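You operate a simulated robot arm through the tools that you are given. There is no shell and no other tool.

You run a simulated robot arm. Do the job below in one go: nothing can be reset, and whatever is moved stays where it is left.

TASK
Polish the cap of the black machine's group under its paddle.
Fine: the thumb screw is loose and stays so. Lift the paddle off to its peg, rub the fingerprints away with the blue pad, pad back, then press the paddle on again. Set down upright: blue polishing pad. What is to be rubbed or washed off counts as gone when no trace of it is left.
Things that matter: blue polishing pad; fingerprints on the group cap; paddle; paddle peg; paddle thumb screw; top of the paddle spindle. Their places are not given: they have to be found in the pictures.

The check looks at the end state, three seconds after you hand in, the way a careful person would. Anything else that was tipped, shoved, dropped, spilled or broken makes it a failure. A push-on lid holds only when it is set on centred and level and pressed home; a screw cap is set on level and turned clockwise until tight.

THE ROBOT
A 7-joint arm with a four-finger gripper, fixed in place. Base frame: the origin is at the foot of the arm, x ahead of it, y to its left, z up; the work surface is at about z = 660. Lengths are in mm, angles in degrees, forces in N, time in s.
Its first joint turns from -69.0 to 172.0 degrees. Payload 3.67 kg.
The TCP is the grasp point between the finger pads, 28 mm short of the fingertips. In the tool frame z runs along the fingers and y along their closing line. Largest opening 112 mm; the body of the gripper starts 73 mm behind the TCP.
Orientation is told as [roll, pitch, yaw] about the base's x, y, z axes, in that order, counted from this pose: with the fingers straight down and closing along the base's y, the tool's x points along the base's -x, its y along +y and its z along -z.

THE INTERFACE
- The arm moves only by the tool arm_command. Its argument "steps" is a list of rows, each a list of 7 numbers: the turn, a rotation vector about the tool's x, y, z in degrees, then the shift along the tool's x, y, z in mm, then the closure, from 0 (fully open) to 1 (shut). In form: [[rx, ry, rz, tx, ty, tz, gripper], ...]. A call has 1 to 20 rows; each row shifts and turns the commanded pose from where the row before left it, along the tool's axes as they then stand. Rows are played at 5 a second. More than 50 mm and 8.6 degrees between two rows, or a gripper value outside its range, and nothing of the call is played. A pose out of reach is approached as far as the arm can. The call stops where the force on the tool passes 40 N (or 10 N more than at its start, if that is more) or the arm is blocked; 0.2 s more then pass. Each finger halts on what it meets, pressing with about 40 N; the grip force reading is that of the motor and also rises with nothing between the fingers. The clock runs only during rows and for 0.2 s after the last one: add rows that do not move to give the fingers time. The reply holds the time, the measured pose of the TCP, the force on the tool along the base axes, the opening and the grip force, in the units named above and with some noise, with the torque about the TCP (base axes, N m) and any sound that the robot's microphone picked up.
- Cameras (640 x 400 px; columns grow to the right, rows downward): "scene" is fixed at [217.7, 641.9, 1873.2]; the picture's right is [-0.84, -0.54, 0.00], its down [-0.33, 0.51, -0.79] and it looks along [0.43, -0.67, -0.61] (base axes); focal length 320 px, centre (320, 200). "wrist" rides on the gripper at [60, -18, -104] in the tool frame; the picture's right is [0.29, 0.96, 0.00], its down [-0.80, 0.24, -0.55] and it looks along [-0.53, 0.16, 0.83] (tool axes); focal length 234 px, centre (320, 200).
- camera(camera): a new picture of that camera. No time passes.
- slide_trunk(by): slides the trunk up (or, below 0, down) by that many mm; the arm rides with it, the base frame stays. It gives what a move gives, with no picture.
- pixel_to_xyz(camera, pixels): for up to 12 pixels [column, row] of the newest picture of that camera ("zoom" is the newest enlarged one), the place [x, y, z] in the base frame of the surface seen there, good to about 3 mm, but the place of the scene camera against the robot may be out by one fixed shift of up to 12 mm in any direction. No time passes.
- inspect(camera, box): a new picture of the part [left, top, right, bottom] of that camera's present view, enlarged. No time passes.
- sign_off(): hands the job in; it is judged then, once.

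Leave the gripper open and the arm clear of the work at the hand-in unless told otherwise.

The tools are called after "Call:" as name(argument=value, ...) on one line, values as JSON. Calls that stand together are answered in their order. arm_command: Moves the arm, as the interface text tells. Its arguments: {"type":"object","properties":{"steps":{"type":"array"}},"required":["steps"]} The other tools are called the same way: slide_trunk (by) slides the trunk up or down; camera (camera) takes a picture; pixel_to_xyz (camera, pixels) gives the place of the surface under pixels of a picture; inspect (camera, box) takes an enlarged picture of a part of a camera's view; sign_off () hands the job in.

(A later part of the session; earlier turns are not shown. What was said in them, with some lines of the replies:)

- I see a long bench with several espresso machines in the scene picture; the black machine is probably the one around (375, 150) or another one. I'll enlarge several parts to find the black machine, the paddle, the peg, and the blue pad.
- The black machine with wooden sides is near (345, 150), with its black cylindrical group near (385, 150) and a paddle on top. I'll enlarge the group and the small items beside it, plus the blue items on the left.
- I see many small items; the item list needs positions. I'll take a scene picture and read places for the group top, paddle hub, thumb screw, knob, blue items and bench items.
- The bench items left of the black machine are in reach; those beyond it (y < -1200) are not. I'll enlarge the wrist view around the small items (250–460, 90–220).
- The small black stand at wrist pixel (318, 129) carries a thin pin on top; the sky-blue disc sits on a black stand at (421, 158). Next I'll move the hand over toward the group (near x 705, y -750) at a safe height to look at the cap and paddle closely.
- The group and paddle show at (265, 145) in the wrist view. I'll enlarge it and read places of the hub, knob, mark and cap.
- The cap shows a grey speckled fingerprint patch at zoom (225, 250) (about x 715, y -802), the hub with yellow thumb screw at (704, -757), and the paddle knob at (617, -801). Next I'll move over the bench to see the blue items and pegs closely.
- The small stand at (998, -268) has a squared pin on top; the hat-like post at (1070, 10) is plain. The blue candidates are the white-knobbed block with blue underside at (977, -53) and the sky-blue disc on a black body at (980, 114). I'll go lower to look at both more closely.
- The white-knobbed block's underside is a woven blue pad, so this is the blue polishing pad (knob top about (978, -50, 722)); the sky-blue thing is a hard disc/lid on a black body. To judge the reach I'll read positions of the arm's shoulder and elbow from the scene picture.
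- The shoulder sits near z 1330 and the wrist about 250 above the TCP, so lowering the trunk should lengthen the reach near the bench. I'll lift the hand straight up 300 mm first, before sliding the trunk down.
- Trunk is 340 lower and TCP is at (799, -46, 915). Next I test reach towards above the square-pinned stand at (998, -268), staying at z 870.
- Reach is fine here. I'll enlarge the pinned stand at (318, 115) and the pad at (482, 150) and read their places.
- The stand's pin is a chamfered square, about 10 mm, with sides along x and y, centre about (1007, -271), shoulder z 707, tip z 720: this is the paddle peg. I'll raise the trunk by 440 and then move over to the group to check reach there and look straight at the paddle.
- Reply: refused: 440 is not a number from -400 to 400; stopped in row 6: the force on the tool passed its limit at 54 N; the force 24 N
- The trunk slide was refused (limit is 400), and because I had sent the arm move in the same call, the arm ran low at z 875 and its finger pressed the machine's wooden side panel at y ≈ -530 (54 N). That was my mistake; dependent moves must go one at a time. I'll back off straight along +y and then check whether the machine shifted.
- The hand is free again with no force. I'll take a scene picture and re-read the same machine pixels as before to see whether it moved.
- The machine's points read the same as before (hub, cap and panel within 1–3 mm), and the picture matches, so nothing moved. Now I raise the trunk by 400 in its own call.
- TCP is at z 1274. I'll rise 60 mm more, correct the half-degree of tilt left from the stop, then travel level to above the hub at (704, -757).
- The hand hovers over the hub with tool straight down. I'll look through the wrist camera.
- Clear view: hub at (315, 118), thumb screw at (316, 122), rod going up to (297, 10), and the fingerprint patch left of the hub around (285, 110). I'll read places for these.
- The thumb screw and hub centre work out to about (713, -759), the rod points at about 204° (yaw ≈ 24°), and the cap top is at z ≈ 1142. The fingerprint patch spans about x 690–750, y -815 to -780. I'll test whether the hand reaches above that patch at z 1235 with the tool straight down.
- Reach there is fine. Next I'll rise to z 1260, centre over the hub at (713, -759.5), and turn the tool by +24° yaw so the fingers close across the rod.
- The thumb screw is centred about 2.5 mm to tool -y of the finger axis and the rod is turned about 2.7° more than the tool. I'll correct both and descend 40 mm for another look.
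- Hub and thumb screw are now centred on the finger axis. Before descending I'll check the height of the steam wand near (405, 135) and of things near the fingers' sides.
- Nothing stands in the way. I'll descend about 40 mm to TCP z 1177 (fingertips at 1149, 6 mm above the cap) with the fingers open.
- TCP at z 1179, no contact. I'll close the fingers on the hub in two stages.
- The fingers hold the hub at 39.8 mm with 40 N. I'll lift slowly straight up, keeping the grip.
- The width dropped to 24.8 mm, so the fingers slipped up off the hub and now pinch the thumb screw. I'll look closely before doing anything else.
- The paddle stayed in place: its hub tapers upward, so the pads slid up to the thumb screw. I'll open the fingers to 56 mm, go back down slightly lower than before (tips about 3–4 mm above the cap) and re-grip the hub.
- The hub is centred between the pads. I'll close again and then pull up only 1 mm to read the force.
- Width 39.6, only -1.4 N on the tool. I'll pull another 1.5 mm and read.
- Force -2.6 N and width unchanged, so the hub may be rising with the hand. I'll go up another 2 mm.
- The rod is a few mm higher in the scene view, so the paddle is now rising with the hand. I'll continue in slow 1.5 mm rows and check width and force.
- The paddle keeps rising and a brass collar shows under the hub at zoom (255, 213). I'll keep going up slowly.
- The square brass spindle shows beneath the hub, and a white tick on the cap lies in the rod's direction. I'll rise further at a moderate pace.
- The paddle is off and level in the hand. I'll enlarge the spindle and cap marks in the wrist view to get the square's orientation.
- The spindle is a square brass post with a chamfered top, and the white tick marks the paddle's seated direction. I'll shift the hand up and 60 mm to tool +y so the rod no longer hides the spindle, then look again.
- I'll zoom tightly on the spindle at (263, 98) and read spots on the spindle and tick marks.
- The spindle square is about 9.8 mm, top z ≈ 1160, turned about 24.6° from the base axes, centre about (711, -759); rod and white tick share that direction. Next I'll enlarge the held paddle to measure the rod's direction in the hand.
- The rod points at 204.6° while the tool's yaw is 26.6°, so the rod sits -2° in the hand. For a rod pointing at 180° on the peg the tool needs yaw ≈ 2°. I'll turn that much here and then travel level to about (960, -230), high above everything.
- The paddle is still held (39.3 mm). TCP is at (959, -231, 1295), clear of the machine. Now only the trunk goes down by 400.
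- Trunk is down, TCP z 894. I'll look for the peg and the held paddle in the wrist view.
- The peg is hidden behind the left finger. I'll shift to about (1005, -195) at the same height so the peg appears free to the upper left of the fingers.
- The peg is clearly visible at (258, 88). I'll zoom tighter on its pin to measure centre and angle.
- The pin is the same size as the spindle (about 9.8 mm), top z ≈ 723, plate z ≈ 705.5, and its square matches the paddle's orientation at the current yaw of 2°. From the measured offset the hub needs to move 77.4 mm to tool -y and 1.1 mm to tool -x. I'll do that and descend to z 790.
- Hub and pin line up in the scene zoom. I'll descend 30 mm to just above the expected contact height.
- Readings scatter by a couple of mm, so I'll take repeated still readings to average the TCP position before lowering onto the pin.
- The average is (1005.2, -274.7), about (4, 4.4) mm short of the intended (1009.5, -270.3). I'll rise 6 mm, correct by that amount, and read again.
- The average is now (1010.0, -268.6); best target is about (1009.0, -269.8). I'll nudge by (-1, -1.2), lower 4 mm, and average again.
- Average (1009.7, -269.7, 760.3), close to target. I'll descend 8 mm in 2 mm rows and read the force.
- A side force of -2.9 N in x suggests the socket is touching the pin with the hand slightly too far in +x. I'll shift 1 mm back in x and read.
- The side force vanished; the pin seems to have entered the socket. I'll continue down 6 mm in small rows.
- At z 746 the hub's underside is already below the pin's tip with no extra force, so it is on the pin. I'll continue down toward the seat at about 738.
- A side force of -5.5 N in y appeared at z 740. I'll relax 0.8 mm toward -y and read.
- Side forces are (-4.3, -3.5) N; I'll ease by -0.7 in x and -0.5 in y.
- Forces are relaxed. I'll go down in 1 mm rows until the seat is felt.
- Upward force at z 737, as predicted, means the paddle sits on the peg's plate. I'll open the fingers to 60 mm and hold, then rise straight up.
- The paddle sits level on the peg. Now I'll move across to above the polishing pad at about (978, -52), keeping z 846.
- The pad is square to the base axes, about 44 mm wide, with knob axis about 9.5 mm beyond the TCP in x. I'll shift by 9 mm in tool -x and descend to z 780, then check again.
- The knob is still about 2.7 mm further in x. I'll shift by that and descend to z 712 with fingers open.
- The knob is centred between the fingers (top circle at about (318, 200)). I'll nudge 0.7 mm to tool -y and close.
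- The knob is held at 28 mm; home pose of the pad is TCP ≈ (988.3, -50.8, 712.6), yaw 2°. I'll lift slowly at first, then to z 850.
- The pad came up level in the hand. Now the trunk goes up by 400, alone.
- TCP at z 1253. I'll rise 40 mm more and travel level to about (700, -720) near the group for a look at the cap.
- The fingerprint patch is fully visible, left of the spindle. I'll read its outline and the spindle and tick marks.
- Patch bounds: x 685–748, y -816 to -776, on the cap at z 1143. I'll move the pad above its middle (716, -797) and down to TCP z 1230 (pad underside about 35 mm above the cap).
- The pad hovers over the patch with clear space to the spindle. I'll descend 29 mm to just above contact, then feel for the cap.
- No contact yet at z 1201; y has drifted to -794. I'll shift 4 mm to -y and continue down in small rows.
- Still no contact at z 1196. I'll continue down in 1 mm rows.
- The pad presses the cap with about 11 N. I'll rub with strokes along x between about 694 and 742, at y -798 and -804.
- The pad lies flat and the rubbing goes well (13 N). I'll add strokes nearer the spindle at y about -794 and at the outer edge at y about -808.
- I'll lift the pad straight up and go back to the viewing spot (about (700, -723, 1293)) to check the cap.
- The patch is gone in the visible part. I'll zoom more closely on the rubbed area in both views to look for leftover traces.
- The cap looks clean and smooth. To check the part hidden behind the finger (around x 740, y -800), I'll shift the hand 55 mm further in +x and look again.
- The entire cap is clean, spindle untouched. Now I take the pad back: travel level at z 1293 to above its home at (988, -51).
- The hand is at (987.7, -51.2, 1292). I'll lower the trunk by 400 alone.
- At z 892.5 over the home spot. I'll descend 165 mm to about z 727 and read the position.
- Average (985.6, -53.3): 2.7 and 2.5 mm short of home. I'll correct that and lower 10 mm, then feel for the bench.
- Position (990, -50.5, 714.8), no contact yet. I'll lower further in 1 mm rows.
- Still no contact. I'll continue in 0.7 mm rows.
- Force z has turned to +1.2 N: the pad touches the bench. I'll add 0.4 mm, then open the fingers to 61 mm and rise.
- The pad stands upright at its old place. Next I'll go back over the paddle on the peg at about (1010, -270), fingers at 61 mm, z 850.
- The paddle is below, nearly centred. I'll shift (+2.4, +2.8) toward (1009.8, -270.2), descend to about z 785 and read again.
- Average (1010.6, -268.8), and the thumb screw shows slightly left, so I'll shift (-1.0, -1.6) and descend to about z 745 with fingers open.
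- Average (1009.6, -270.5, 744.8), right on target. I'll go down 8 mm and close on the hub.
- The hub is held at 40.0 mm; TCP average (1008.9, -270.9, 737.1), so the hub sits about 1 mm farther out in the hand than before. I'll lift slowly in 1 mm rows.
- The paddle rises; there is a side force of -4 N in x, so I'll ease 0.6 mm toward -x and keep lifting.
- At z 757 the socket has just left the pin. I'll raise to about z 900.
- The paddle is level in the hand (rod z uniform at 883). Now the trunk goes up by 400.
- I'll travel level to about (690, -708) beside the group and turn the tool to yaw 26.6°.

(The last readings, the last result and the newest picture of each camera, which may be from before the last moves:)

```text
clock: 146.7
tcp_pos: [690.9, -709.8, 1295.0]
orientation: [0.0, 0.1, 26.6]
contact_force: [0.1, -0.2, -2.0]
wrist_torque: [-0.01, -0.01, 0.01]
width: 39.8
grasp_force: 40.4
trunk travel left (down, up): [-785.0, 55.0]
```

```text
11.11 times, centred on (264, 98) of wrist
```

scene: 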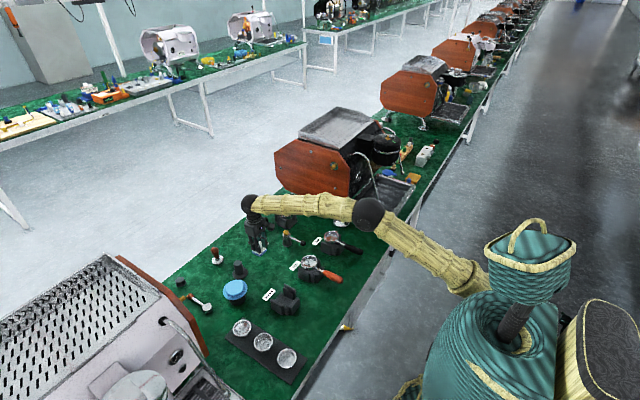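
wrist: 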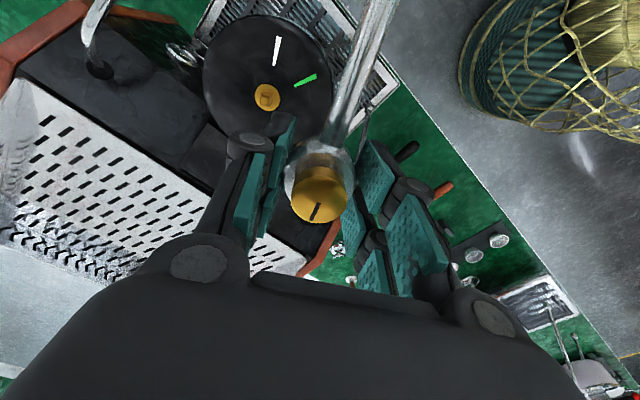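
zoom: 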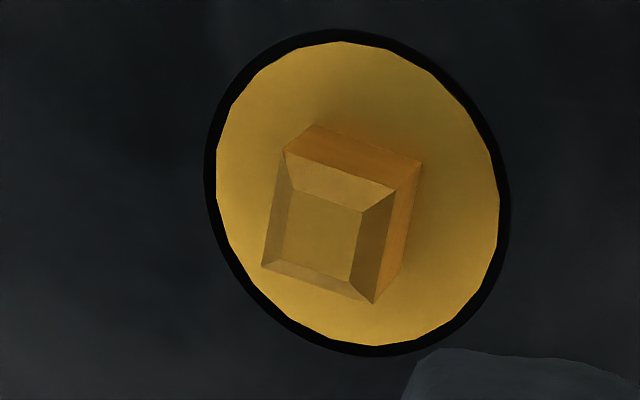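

The spindle measures at (-1.65, -55.8) from the TCP in the tool's yaw frame, giving a TCP target of about (712.4, -761.4). I'll move over it and descend to about z 1210 (socket still above the spindle tip), then average readings.

Call:
arm_command(steps=[[0, 0, 0, 1.6, -28.2, 0, 1], [0, 0, 0, 1.6, -28.2, 0, 1], [0, 0, 0, 0, 0, 28, 1], [0, 0, 0, 0, 0, 28, 1], [0, 0, 0, 0, 0, 26, 1], [0, 0, 0, 0, 0, 0, 1], [0, 0, 0, 0, 0, 0, 1]])

Call:
arm_command(steps=[[0, 0, 0, 0, 0, 0, 1]])

Call:
arm_command(steps=[[0, 0, 0, 0, 0, 0, 1]])

Call:
arm_command(steps=[[0, 0, 0, 0, 0, 0, 1]])

Call:
inspect(camera="scene", box=[365, 110, 425, 155])

```text
clock: 148.3
tcp_pos: [712.4, -759.5, 1211.3]
orientation: [0.0, 0.2, 26.5]
contact_force: [-0.2, -1.1, -1.3]
wrist_torque: [-0.04, 0.01, 0.02]
width: 39.7
grasp_force: 40.3
trunk travel left (down, up): [-785.0, 55.0]
```

```text
clock: 148.7
tcp_pos: [712.3, -761.0, 1210.0]
orientation: [0.2, 0.0, 26.7]
contact_force: [-0.4, 0.0, -1.6]
wrist_torque: [0.04, 0.0, -0.02]
width: 39.7
grasp_force: 40.2
trunk travel left (down, up): [-785.0, 55.0]
```

```text
clock: 149.1
tcp_pos: [713.8, -758.6, 1211.7]
orientation: [0.0, 0.0, 26.6]
contact_force: [0.3, -0.1, -1.8]
wrist_torque: [0.02, -0.03, -0.02]
width: 39.6
grasp_force: 40.3
trunk travel left (down, up): [-785.0, 55.0]
```

```text
clock: 149.5
tcp_pos: [713.7, -760.3, 1209.7]
orientation: [0.0, 0.1, 26.6]
contact_force: [-0.4, 0.9, -2.0]
wrist_torque: [0.04, 0.0, 0.0]
width: 39.6
grasp_force: 40.2
trunk travel left (down, up): [-785.0, 55.0]
```

```text
8.89 times, centred on (395, 132) of scene
```

zoom: 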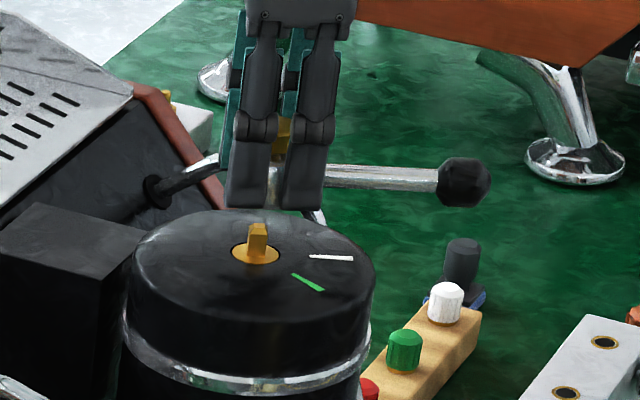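

Average (713.05, -759.85): I'll shift (-0.6, -1.5) and descend 14 mm to z ≈ 1197, then average again.

Call:
arm_command(steps=[[0, 0, 0, 1.2, -1.1, 0, 1], [0, 0, 0, 0, 0, 5, 1], [0, 0, 0, 0, 0, 5, 1], [0, 0, 0, 0, 0, 4, 1], [0, 0, 0, 0, 0, 0, 1], [0, 0, 0, 0, 0, 0, 1]])

Call:
arm_command(steps=[[0, 0, 0, 0, 0, 0, 1]])

Call:
arm_command(steps=[[0, 0, 0, 0, 0, 0, 1]])

Call:
arm_command(steps=[[0, 0, 0, 0, 0, 0, 1]])

Call:
inspect(camera="scene", box=[380, 120, 410, 142])

```text
clock: 150.9
tcp_pos: [712.3, -762.3, 1197.7]
orientation: [0.0, 0.1, 26.6]
contact_force: [-0.7, 0.0, -0.9]
wrist_torque: [0.02, -0.05, -0.01]
width: 39.7
grasp_force: 39.9
trunk travel left (down, up): [-785.0, 55.0]
```

```text
clock: 151.3
tcp_pos: [712.0, -762.8, 1197.8]
orientation: [0.0, 0.1, 26.6]
contact_force: [0.1, 0.1, -2.3]
wrist_torque: [-0.01, 0.0, -0.01]
width: 39.5
grasp_force: 40.1
trunk travel left (down, up): [-785.0, 55.0]
```

```text
clock: 151.7
tcp_pos: [712.0, -764.3, 1199.4]
orientation: [0.0, 0.2, 26.6]
contact_force: [0.5, 0.2, -2.1]
wrist_torque: [0.02, -0.02, -0.02]
width: 39.7
grasp_force: 40.4
trunk travel left (down, up): [-785.0, 55.0]
```

```text
clock: 152.1
tcp_pos: [711.9, -763.0, 1197.9]
orientation: [0.0, 0.1, 26.6]
contact_force: [-0.6, 0.5, -2.0]
wrist_torque: [0.04, 0.0, 0.0]
width: 39.6
grasp_force: 39.8
trunk travel left (down, up): [-785.0, 55.0]
```

```text
16.00 times, centred on (395, 131) of scene
```

zoom: 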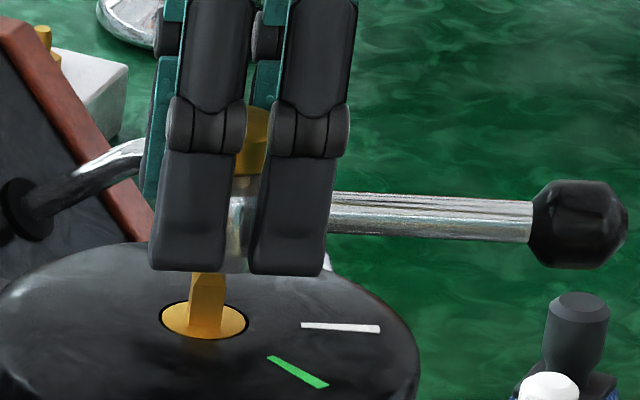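

The average is (712.05, -763.1, 1198.2), 1.7 mm beyond target in -y. I'll take the same scene zoom as during lifting for comparison and then correct.

Call:
inspect(camera="scene", box=[365, 115, 425, 160])

Call:
arm_command(steps=[[0, 0, 0, -1.0, 1.2, 0, 1], [0, 0, 0, 0, 0, 0, 1], [0, 0, 0, 0, 0, 0, 1]])

Call:
arm_command(steps=[[0, 0, 0, 0, 0, 0, 1]])

Call:
arm_command(steps=[[0, 0, 0, 0, 0, 0, 1]])

Call:
arm_command(steps=[[0, 0, 0, 0, 0, 0, 1]])

```text
8.89 times, centred on (395, 138) of scene
```

zoom: 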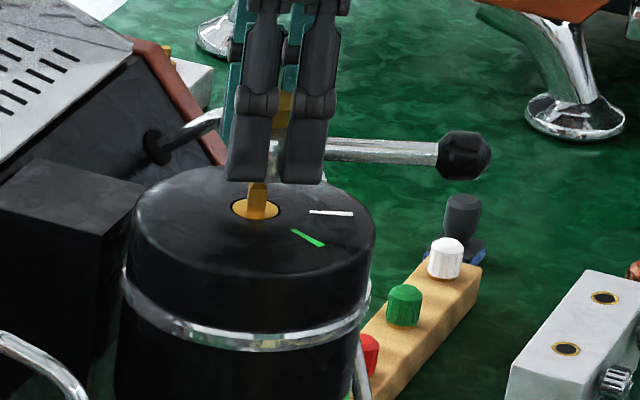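

```text
clock: 152.9
tcp_pos: [711.5, -760.8, 1199.0]
orientation: [0.0, 0.0, 26.7]
contact_force: [0.1, -0.8, -1.2]
wrist_torque: [-0.01, 0.0, 0.01]
width: 39.8
grasp_force: 39.9
trunk travel left (down, up): [-785.0, 55.0]
```

```text
clock: 153.3
tcp_pos: [713.2, -760.9, 1198.5]
orientation: [-0.1, 0.1, 26.6]
contact_force: [-0.4, 0.2, -2.4]
wrist_torque: [0.04, -0.03, 0.01]
width: 39.5
grasp_force: 40.1
trunk travel left (down, up): [-785.0, 55.0]
```

```text
clock: 153.7
tcp_pos: [712.5, -761.0, 1199.0]
orientation: [0.0, 0.1, 26.6]
contact_force: [-0.6, -0.2, -2.5]
wrist_torque: [0.04, -0.03, -0.01]
width: 39.5
grasp_force: 40.6
trunk travel left (down, up): [-785.0, 55.0]
```

```text
clock: 154.1
tcp_pos: [712.7, -761.3, 1197.8]
orientation: [0.1, 0.1, 26.6]
contact_force: [0.7, 0.2, -2.7]
wrist_torque: [0.01, -0.02, -0.01]
width: 39.5
grasp_force: 39.8
trunk travel left (down, up): [-785.0, 55.0]
```

Average (712.5, -761.0, 1198.6), on target. I'll descend in 1 mm rows for 7 mm and read the force.

Call:
arm_command(steps=[[0, 0, 0, 0, 0, 1, 1], [0, 0, 0, 0, 0, 1, 1], [0, 0, 0, 0, 0, 1, 1], [0, 0, 0, 0, 0, 1, 1], [0, 0, 0, 0, 0, 1, 1], [0, 0, 0, 0, 0, 1, 1], [0, 0, 0, 0, 0, 1, 1], [0, 0, 0, 0, 0, 0, 1]])

Call:
arm_command(steps=[[0, 0, 0, 0, 0, 0, 1]])

Call:
inspect(camera="scene", box=[380, 120, 410, 142])

```text
clock: 155.9
tcp_pos: [712.2, -760.0, 1190.3]
orientation: [0.0, 0.1, 26.6]
contact_force: [0.2, 0.0, -2.3]
wrist_torque: [-0.04, -0.05, -0.01]
width: 39.5
grasp_force: 39.3
trunk travel left (down, up): [-785.0, 55.0]
```

```text
clock: 156.3
tcp_pos: [713.0, -760.8, 1191.3]
orientation: [0.0, 0.1, 26.6]
contact_force: [0.8, 0.2, -1.1]
wrist_torque: [0.01, -0.04, 0.02]
width: 39.4
grasp_force: 40.4
trunk travel left (down, up): [-785.0, 55.0]
```

```text
16.00 times, centred on (395, 131) of scene
```

zoom: 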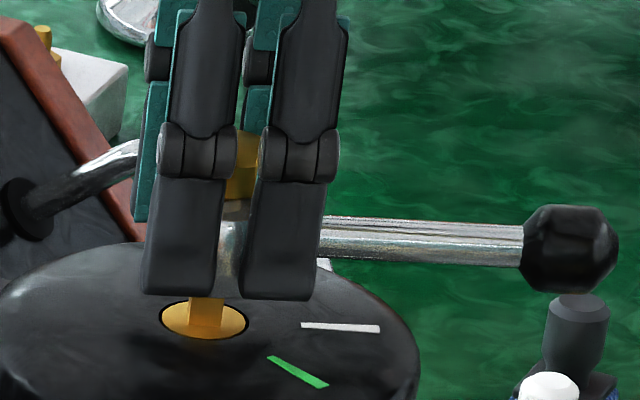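

No contact yet at z 1191. I'll continue 4 mm more in 1 mm rows.

Call:
arm_command(steps=[[0, 0, 0, 0, 0, 1, 1], [0, 0, 0, 0, 0, 1, 1], [0, 0, 0, 0, 0, 0, 1]])

Call:
arm_command(steps=[[0, 0, 0, 0, 0, 1, 1], [0, 0, 0, 0, 0, 1, 1], [0, 0, 0, 0, 0, 0, 1]])

```text
clock: 157.1
tcp_pos: [712.2, -761.2, 1189.5]
orientation: [0.1, 0.1, 26.6]
contact_force: [0.3, 0.8, -1.5]
wrist_torque: [0.01, -0.04, 0.02]
width: 39.6
grasp_force: 40.1
trunk travel left (down, up): [-785.0, 55.0]
```

```text
clock: 157.9
tcp_pos: [712.8, -760.8, 1188.2]
orientation: [0.0, 0.1, 26.6]
contact_force: [-0.5, -0.8, -1.0]
wrist_torque: [0.0, -0.02, -0.04]
width: 39.5
grasp_force: 40.1
trunk travel left (down, up): [-785.0, 55.0]
```

z 1188 with no extra force: the spindle is likely entering the socket. I'll continue.

Call:
arm_command(steps=[[0, 0, 0, 0, 0, 1, 1], [0, 0, 0, 0, 0, 1, 1], [0, 0, 0, 0, 0, 1, 1], [0, 0, 0, 0, 0, 0, 1]])

Call:
arm_command(steps=[[0, 0, 0, 0, 0, 0, 1]])

Call:
inspect(camera="scene", box=[380, 120, 410, 142])

```text
clock: 158.9
tcp_pos: [712.6, -763.5, 1184.2]
orientation: [0.1, 0.1, 26.6]
contact_force: [-0.3, -0.1, -2.0]
wrist_torque: [0.01, -0.02, 0.0]
width: 39.7
grasp_force: 40.2
trunk travel left (down, up): [-785.0, 55.0]
```

```text
clock: 159.3
tcp_pos: [713.8, -762.6, 1185.1]
orientation: [0.0, 0.0, 26.5]
contact_force: [-0.3, -0.4, -1.8]
wrist_torque: [0.0, -0.03, -0.02]
width: 39.4
grasp_force: 40.2
trunk travel left (down, up): [-785.0, 55.0]
```

```text
16.00 times, centred on (395, 131) of scene
```

zoom: 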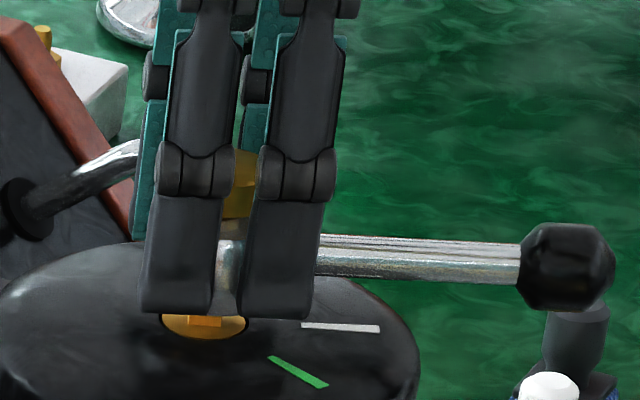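

At z 1184.7 the hub's underside is below the spindle's tip with no side force; it is on the spindle. I'll continue down toward the seat at about 1175.

Call:
arm_command(steps=[[0, 0, 0, 0, 0, 1, 1], [0, 0, 0, 0, 0, 1, 1], [0, 0, 0, 0, 0, 1, 1], [0, 0, 0, 0, 0, 1, 1], [0, 0, 0, 0, 0, 0, 1]])

Call:
arm_command(steps=[[0, 0, 0, 0, 0, 1, 1], [0, 0, 0, 0, 0, 1, 1], [0, 0, 0, 0, 0, 0, 1]])

```text
clock: 160.5
tcp_pos: [712.3, -762.3, 1179.6]
orientation: [0.0, 0.0, 26.6]
contact_force: [-0.1, 0.1, -1.5]
wrist_torque: [0.02, -0.03, 0.02]
width: 39.5
grasp_force: 40.2
trunk travel left (down, up): [-785.0, 55.0]
```

```text
clock: 161.3
tcp_pos: [713.1, -760.2, 1177.9]
orientation: [0.0, 0.1, 26.6]
contact_force: [1.0, -0.4, -1.8]
wrist_torque: [0.0, 0.02, -0.02]
width: 39.4
grasp_force: 39.1
trunk travel left (down, up): [-785.0, 55.0]
```

z 1178, still free. I'll go on in 1 mm rows to feel the seat.

Call:
arm_command(steps=[[0, 0, 0, 0, 0, 1, 1], [0, 0, 0, 0, 0, 1, 1], [0, 0, 0, 0, 0, 0, 1]])

Call:
arm_command(steps=[[0, 0, 0, 0, 0, 1, 1], [0, 0, 0, 0, 0, 0, 1]])

```text
clock: 162.1
tcp_pos: [712.7, -761.7, 1176.0]
orientation: [0.0, 0.1, 26.5]
contact_force: [-1.1, 0.4, -1.4]
wrist_torque: [0.0, 0.01, 0.04]
width: 39.4
grasp_force: 40.0
trunk travel left (down, up): [-785.0, 55.0]
```

```text
clock: 162.7
tcp_pos: [712.9, -760.2, 1176.5]
orientation: [-0.1, 0.1, 26.6]
contact_force: [0.7, -0.4, -0.9]
wrist_torque: [0.02, 0.0, -0.03]
width: 39.6
grasp_force: 40.2
trunk travel left (down, up): [-785.0, 55.0]
```

Still only the paddle's weight. I'll press 1 mm at a time.

Call:
arm_command(steps=[[0, 0, 0, 0, 0, 1, 1], [0, 0, 0, 0, 0, 0, 1]])

Call:
arm_command(steps=[[0, 0, 0, 0, 0, 0.7, 1], [0, 0, 0, 0, 0, 0, 1]])

```text
clock: 163.3
tcp_pos: [711.8, -760.2, 1175.0]
orientation: [0.1, 0.1, 26.7]
contact_force: [1.6, 1.0, -1.2]
wrist_torque: [0.04, -0.05, -0.04]
width: 39.3
grasp_force: 40.1
trunk travel left (down, up): [-785.0, 55.0]
```

```text
clock: 163.9
tcp_pos: [712.9, -761.5, 1172.8]
orientation: [-0.1, 0.1, 26.6]
contact_force: [1.4, 1.8, -1.6]
wrist_torque: [0.0, -0.07, 0.02]
width: 39.5
grasp_force: 39.6
trunk travel left (down, up): [-785.0, 55.0]
```

No seat force yet near z 1174. I'll look at the gap under the hub in the scene zoom and re-read.

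Call:
inspect(camera="scene", box=[380, 120, 410, 142])

Call:
arm_command(steps=[[0, 0, 0, 0, 0, 0.7, 1], [0, 0, 0, 0, 0, 0, 1]])

```text
16.00 times, centred on (395, 131) of scene
```

zoom: 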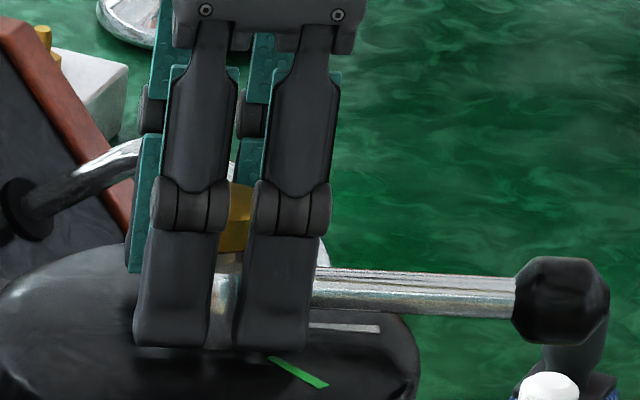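

```text
clock: 164.5
tcp_pos: [713.5, -761.1, 1173.8]
orientation: [0.1, 0.1, 26.7]
contact_force: [-1.0, -0.6, -0.5]
wrist_torque: [0.01, 0.01, -0.03]
width: 39.3
grasp_force: 40.3
trunk travel left (down, up): [-785.0, 55.0]
```

The knob's height (row ≈ 137.2) matches the original seated picture (137.1). I'll press further in small rows until a clear upward force appears.

Call:
arm_command(steps=[[0, 0, 0, 0, 0, 0.7, 1], [0, 0, 0, 0, 0, 0, 1]])

Call:
arm_command(steps=[[0, 0, 0, 0, 0, 0.7, 1], [0, 0, 0, 0, 0, 0, 1]])

```text
clock: 165.1
tcp_pos: [713.6, -760.6, 1173.8]
orientation: [-0.1, 0.0, 26.6]
contact_force: [6.1, -4.0, 10.9]
wrist_torque: [-0.04, -0.06, -0.44]
width: 39.4
grasp_force: 40.5
trunk travel left (down, up): [-785.0, 55.0]
```

```text
clock: 165.7
tcp_pos: [714.1, -761.2, 1173.3]
orientation: [-0.2, -0.1, 26.7]
contact_force: [10.2, -5.7, 20.4]
wrist_torque: [-0.05, -0.24, -0.25]
width: 39.5
grasp_force: 39.5
trunk travel left (down, up): [-785.0, 55.0]
```

The seat is reached: 20 N upward, with some side force (10, -6). I'll ease sideways by (0.8, -0.5) mm and press a little more.

Call:
arm_command(steps=[[0, 0, 0, -0.5, -0.8, 0, 1], [0, 0, 0, 0, 0, 0, 1]])

Call:
arm_command(steps=[[0, 0, 0, 0, 0, 0.7, 1], [0, 0, 0, 0, 0, 0, 1]])

```text
clock: 166.3
tcp_pos: [714.6, -760.0, 1173.7]
orientation: [-0.1, 0.1, 26.6]
contact_force: [10.1, -5.9, 23.0]
wrist_torque: [-0.14, -0.42, -0.13]
width: 39.4
grasp_force: 39.7
trunk travel left (down, up): [-785.0, 55.0]
```

```text
clock: 166.9
tcp_pos: [713.5, -760.2, 1174.6]
orientation: [-0.2, 0.0, 26.6]
contact_force: [14.8, -9.2, 29.2]
wrist_torque: [-0.15, -0.43, -0.12]
width: 39.5
grasp_force: 39.9
trunk travel left (down, up): [-785.0, 55.0]
```

Pressed home with 29 N and no further travel (z 1174, same as the original seat). I'll unload the press by raising the commanded pose 2 mm and read.

Call:
arm_command(steps=[[0, 0, 0, 0, 0, -1, 1], [0, 0, 0, 0, 0, -1, 1], [0, 0, 0, 0, 0, 0, 1]])

```text
clock: 167.7
tcp_pos: [713.5, -760.8, 1174.4]
orientation: [0.0, 0.0, 26.6]
contact_force: [13.0, -3.3, 18.3]
wrist_torque: [-0.11, -0.75, -0.08]
width: 39.5
grasp_force: 40.0
trunk travel left (down, up): [-785.0, 55.0]
```

Residual forces (13, -3, 18) remain; I'll relieve them with a small shift toward +x and 1 mm up.

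Call:
arm_command(steps=[[0, 0, 0, -1.3, -0.7, -1, 1], [0, 0, 0, 0, 0, 0, 1]])

```text
clock: 168.3
tcp_pos: [713.8, -759.9, 1172.8]
orientation: [0.2, 0.1, 26.7]
contact_force: [1.8, 5.6, 7.2]
wrist_torque: [0.22, -0.47, -0.01]
width: 39.6
grasp_force: 39.6
trunk travel left (down, up): [-785.0, 55.0]
```

Forces are small now. I'll open the fingers to 60 mm, hold, and rise straight up.

Call:
arm_command(steps=[[0, 0, 0, 0, 0, 0, 0.6], [0, 0, 0, 0, 0, 0, 0.45], [0, 0, 0, 0, 0, 0, 0.45], [0, 0, 0, 0, 0, 0, 0.45], [0, 0, 0, 0, 0, -8, 0.45], [0, 0, 0, 0, 0, -15, 0.45], [0, 0, 0, 0, 0, -25, 0.45], [0, 0, 0, 0, 0, -30, 0.45], [0, 0, 0, 0, 0, -40, 0.45], [0, 0, 0, 0, 0, 0, 0.45]])

Call:
camera(camera="wrist")

Call:
inspect(camera="scene", box=[365, 115, 445, 165])

Call:
inspect(camera="scene", box=[380, 120, 410, 142])

```text
clock: 170.5
tcp_pos: [718.1, -761.1, 1291.7]
orientation: [0.0, 0.1, 26.6]
contact_force: [0.3, 0.2, -0.2]
wrist_torque: [-0.01, 0.03, -0.01]
width: 61.6
grasp_force: 0.1
trunk travel left (down, up): [-785.0, 55.0]
```

```text
taken
```

wrist: 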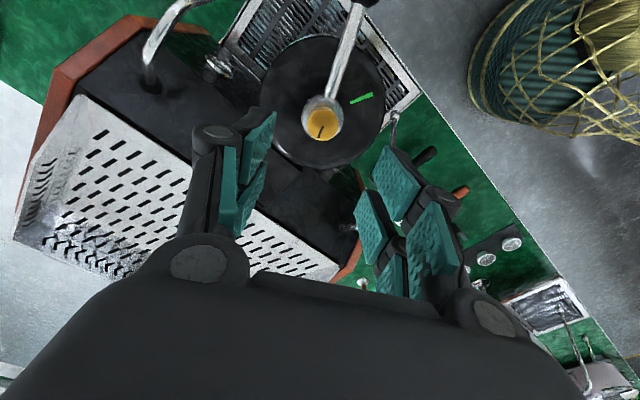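

```text
8.00 times, centred on (405, 140) of scene
```

zoom: 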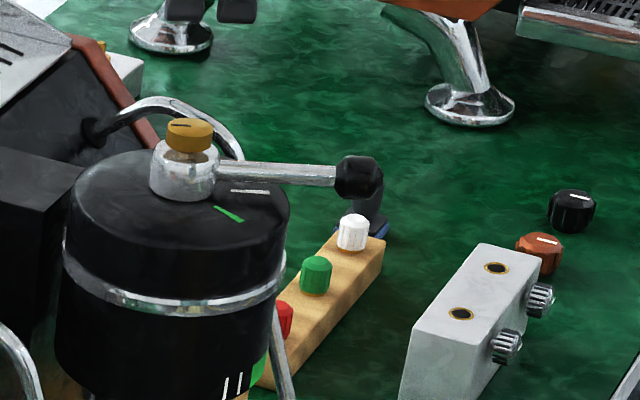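

```text
16.00 times, centred on (395, 131) of scene
```

zoom: 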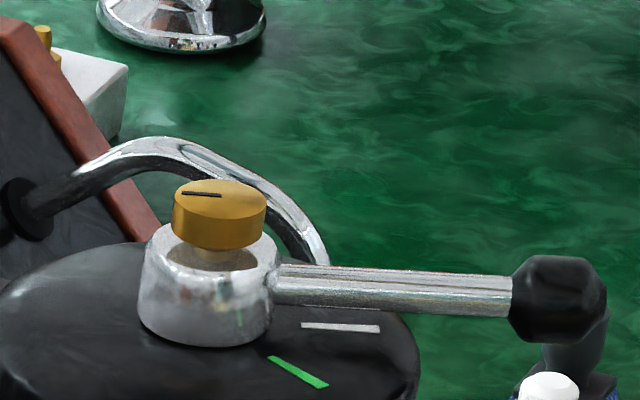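

The paddle looks exactly as at the start: same height, same direction along the white tick, thumb screw slot unchanged. I'll compare readings with the start values and check the cap from the wrist camera.

Call:
camera(camera="scene")

Call:
pixel_to_xyz(camera="scene", pixels=[[388, 131], [388, 137], [400, 137], [409, 137], [378, 143]])

Call:
inspect(camera="wrist", box=[250, 20, 400, 180])

Call:
inspect(camera="scene", box=[160, 190, 380, 380])

```text
taken
```

scene: 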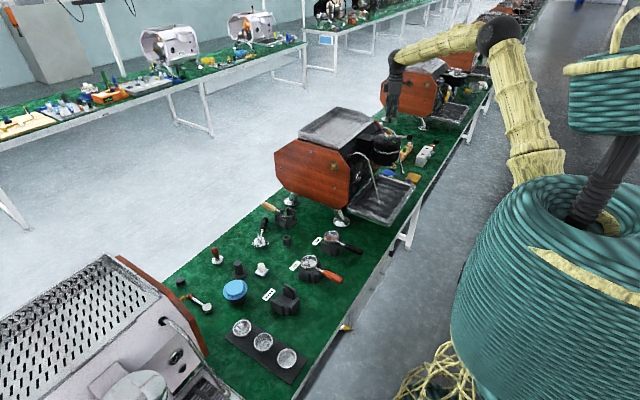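

```text
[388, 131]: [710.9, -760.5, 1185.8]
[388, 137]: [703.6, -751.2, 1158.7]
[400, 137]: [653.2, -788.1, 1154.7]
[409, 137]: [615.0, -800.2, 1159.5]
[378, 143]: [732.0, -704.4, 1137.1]
```

```text
2.50 times, centred on (325, 100) of wrist
```

zoom: 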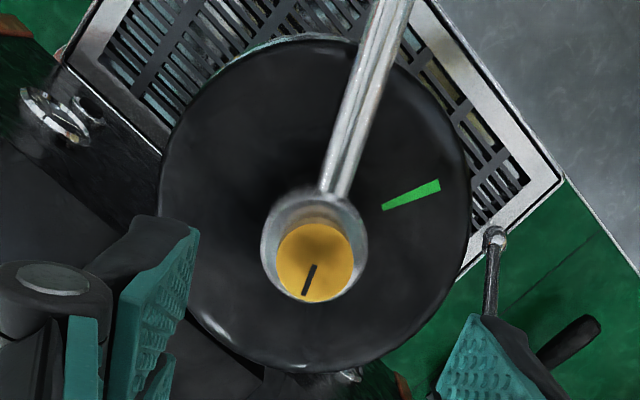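

```text
2.11 times, centred on (270, 285) of scene
```

zoom: 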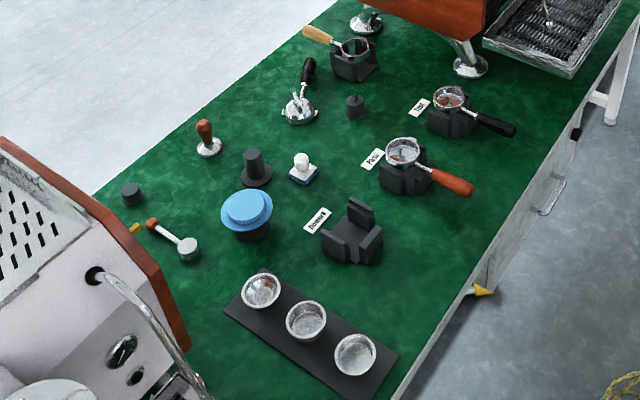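

Everything matches the start: hub, rod and cap readings are the same within 2 mm, the cap is clean, the peg is empty, and the pad and all other items are in place. I'll retreat upward, turn back, open the gripper fully and move clear of the work.

Call:
arm_command(steps=[[0, 0, 0, 0, 0, -40, 0.45], [0, 0, 0, 0, 0, -40, 0.3], [0, 0, 0, 0, 0, -40, 0], [0, 0, 6.65, 0, 0, 0, 0], [0, 0, 6.65, 0, 0, 0, 0], [0, 0, 6.65, 0, 0, 0, 0], [0, 0, 6.65, 0, 0, 0, 0], [0, 0, 0, -9, 40, 0, 0], [0, 0, 0, -9, 40, 0, 0], [0, 0, 0, -9, 40, 0, 0], [0, 0, 0, -9, 40, 0, 0], [0, 0, 0, -9, 40, 0, 0], [0, 0, 0, -9, 40, 0, 0], [0, 0, 0, -9, 40, 0, 0], [0, 0, 0, -9, 40, 0, 0], [0, 0, 0, -9, 40, 0, 0], [0, 0, 0, -9, 40, 0, 0], [0, 0, 0, -9, 40, 0, 0], [0, 0, 0, 0, 0, 0, 0], [0, 0, 0, 0, 0, 0, 0]])

Call:
camera(camera="scene")

Call:
inspect(camera="scene", box=[365, 115, 445, 165])

```text
clock: 174.7
tcp_pos: [816.4, -321.1, 1412.3]
orientation: [0.0, 0.1, 0.0]
contact_force: [-0.1, 0.2, -0.2]
wrist_torque: [-0.03, 0.0, -0.03]
width: 111.7
grasp_force: 0.1
trunk travel left (down, up): [-785.0, 55.0]
```

```text
taken
```

scene: 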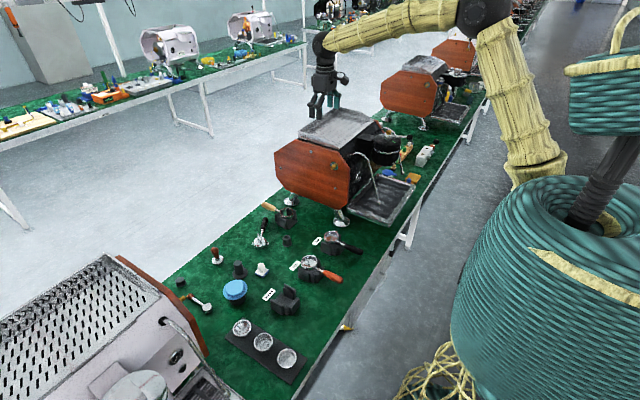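

```text
8.00 times, centred on (405, 140) of scene
```

zoom: 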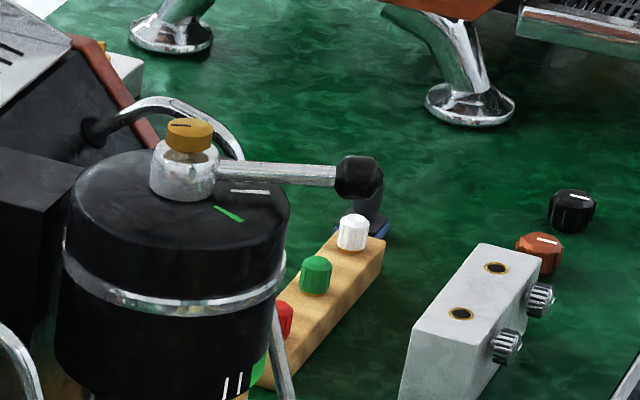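

The final pictures match the starting state, except that the fingerprints are gone. The paddle is seated on its spindle, the pad is back upright in its place, the gripper is fully open and the arm is clear. I'm handing in.

Call:
sign_off()

```text
The job is handed in.
```

I polished the cap and handed the job in. The last pictures show no fingerprints anywhere on it.

- **Paddle:** It went onto the peg and back onto its spindle, pressed down with about 29 N. Its height and direction match the starting pictures, lined up with the white tick on the cap.
- **Thumb screw:** I never turned it. My first grip on the paddle slipped and briefly pinched the screw, but its slot points the same way as at the start.
- **Blue pad:** It is upright on the bench where it was.
- **One bump:** A trunk move was refused because it was over the limit, and I had already sent the arm move that relied on it. A finger pressed the machine's wooden side panel, and the arm stopped at 54 N. I backed off straight away. The machine's position read the same within about 3 mm and nothing looked disturbed.

The gripper is open and the arm is clear of the work.
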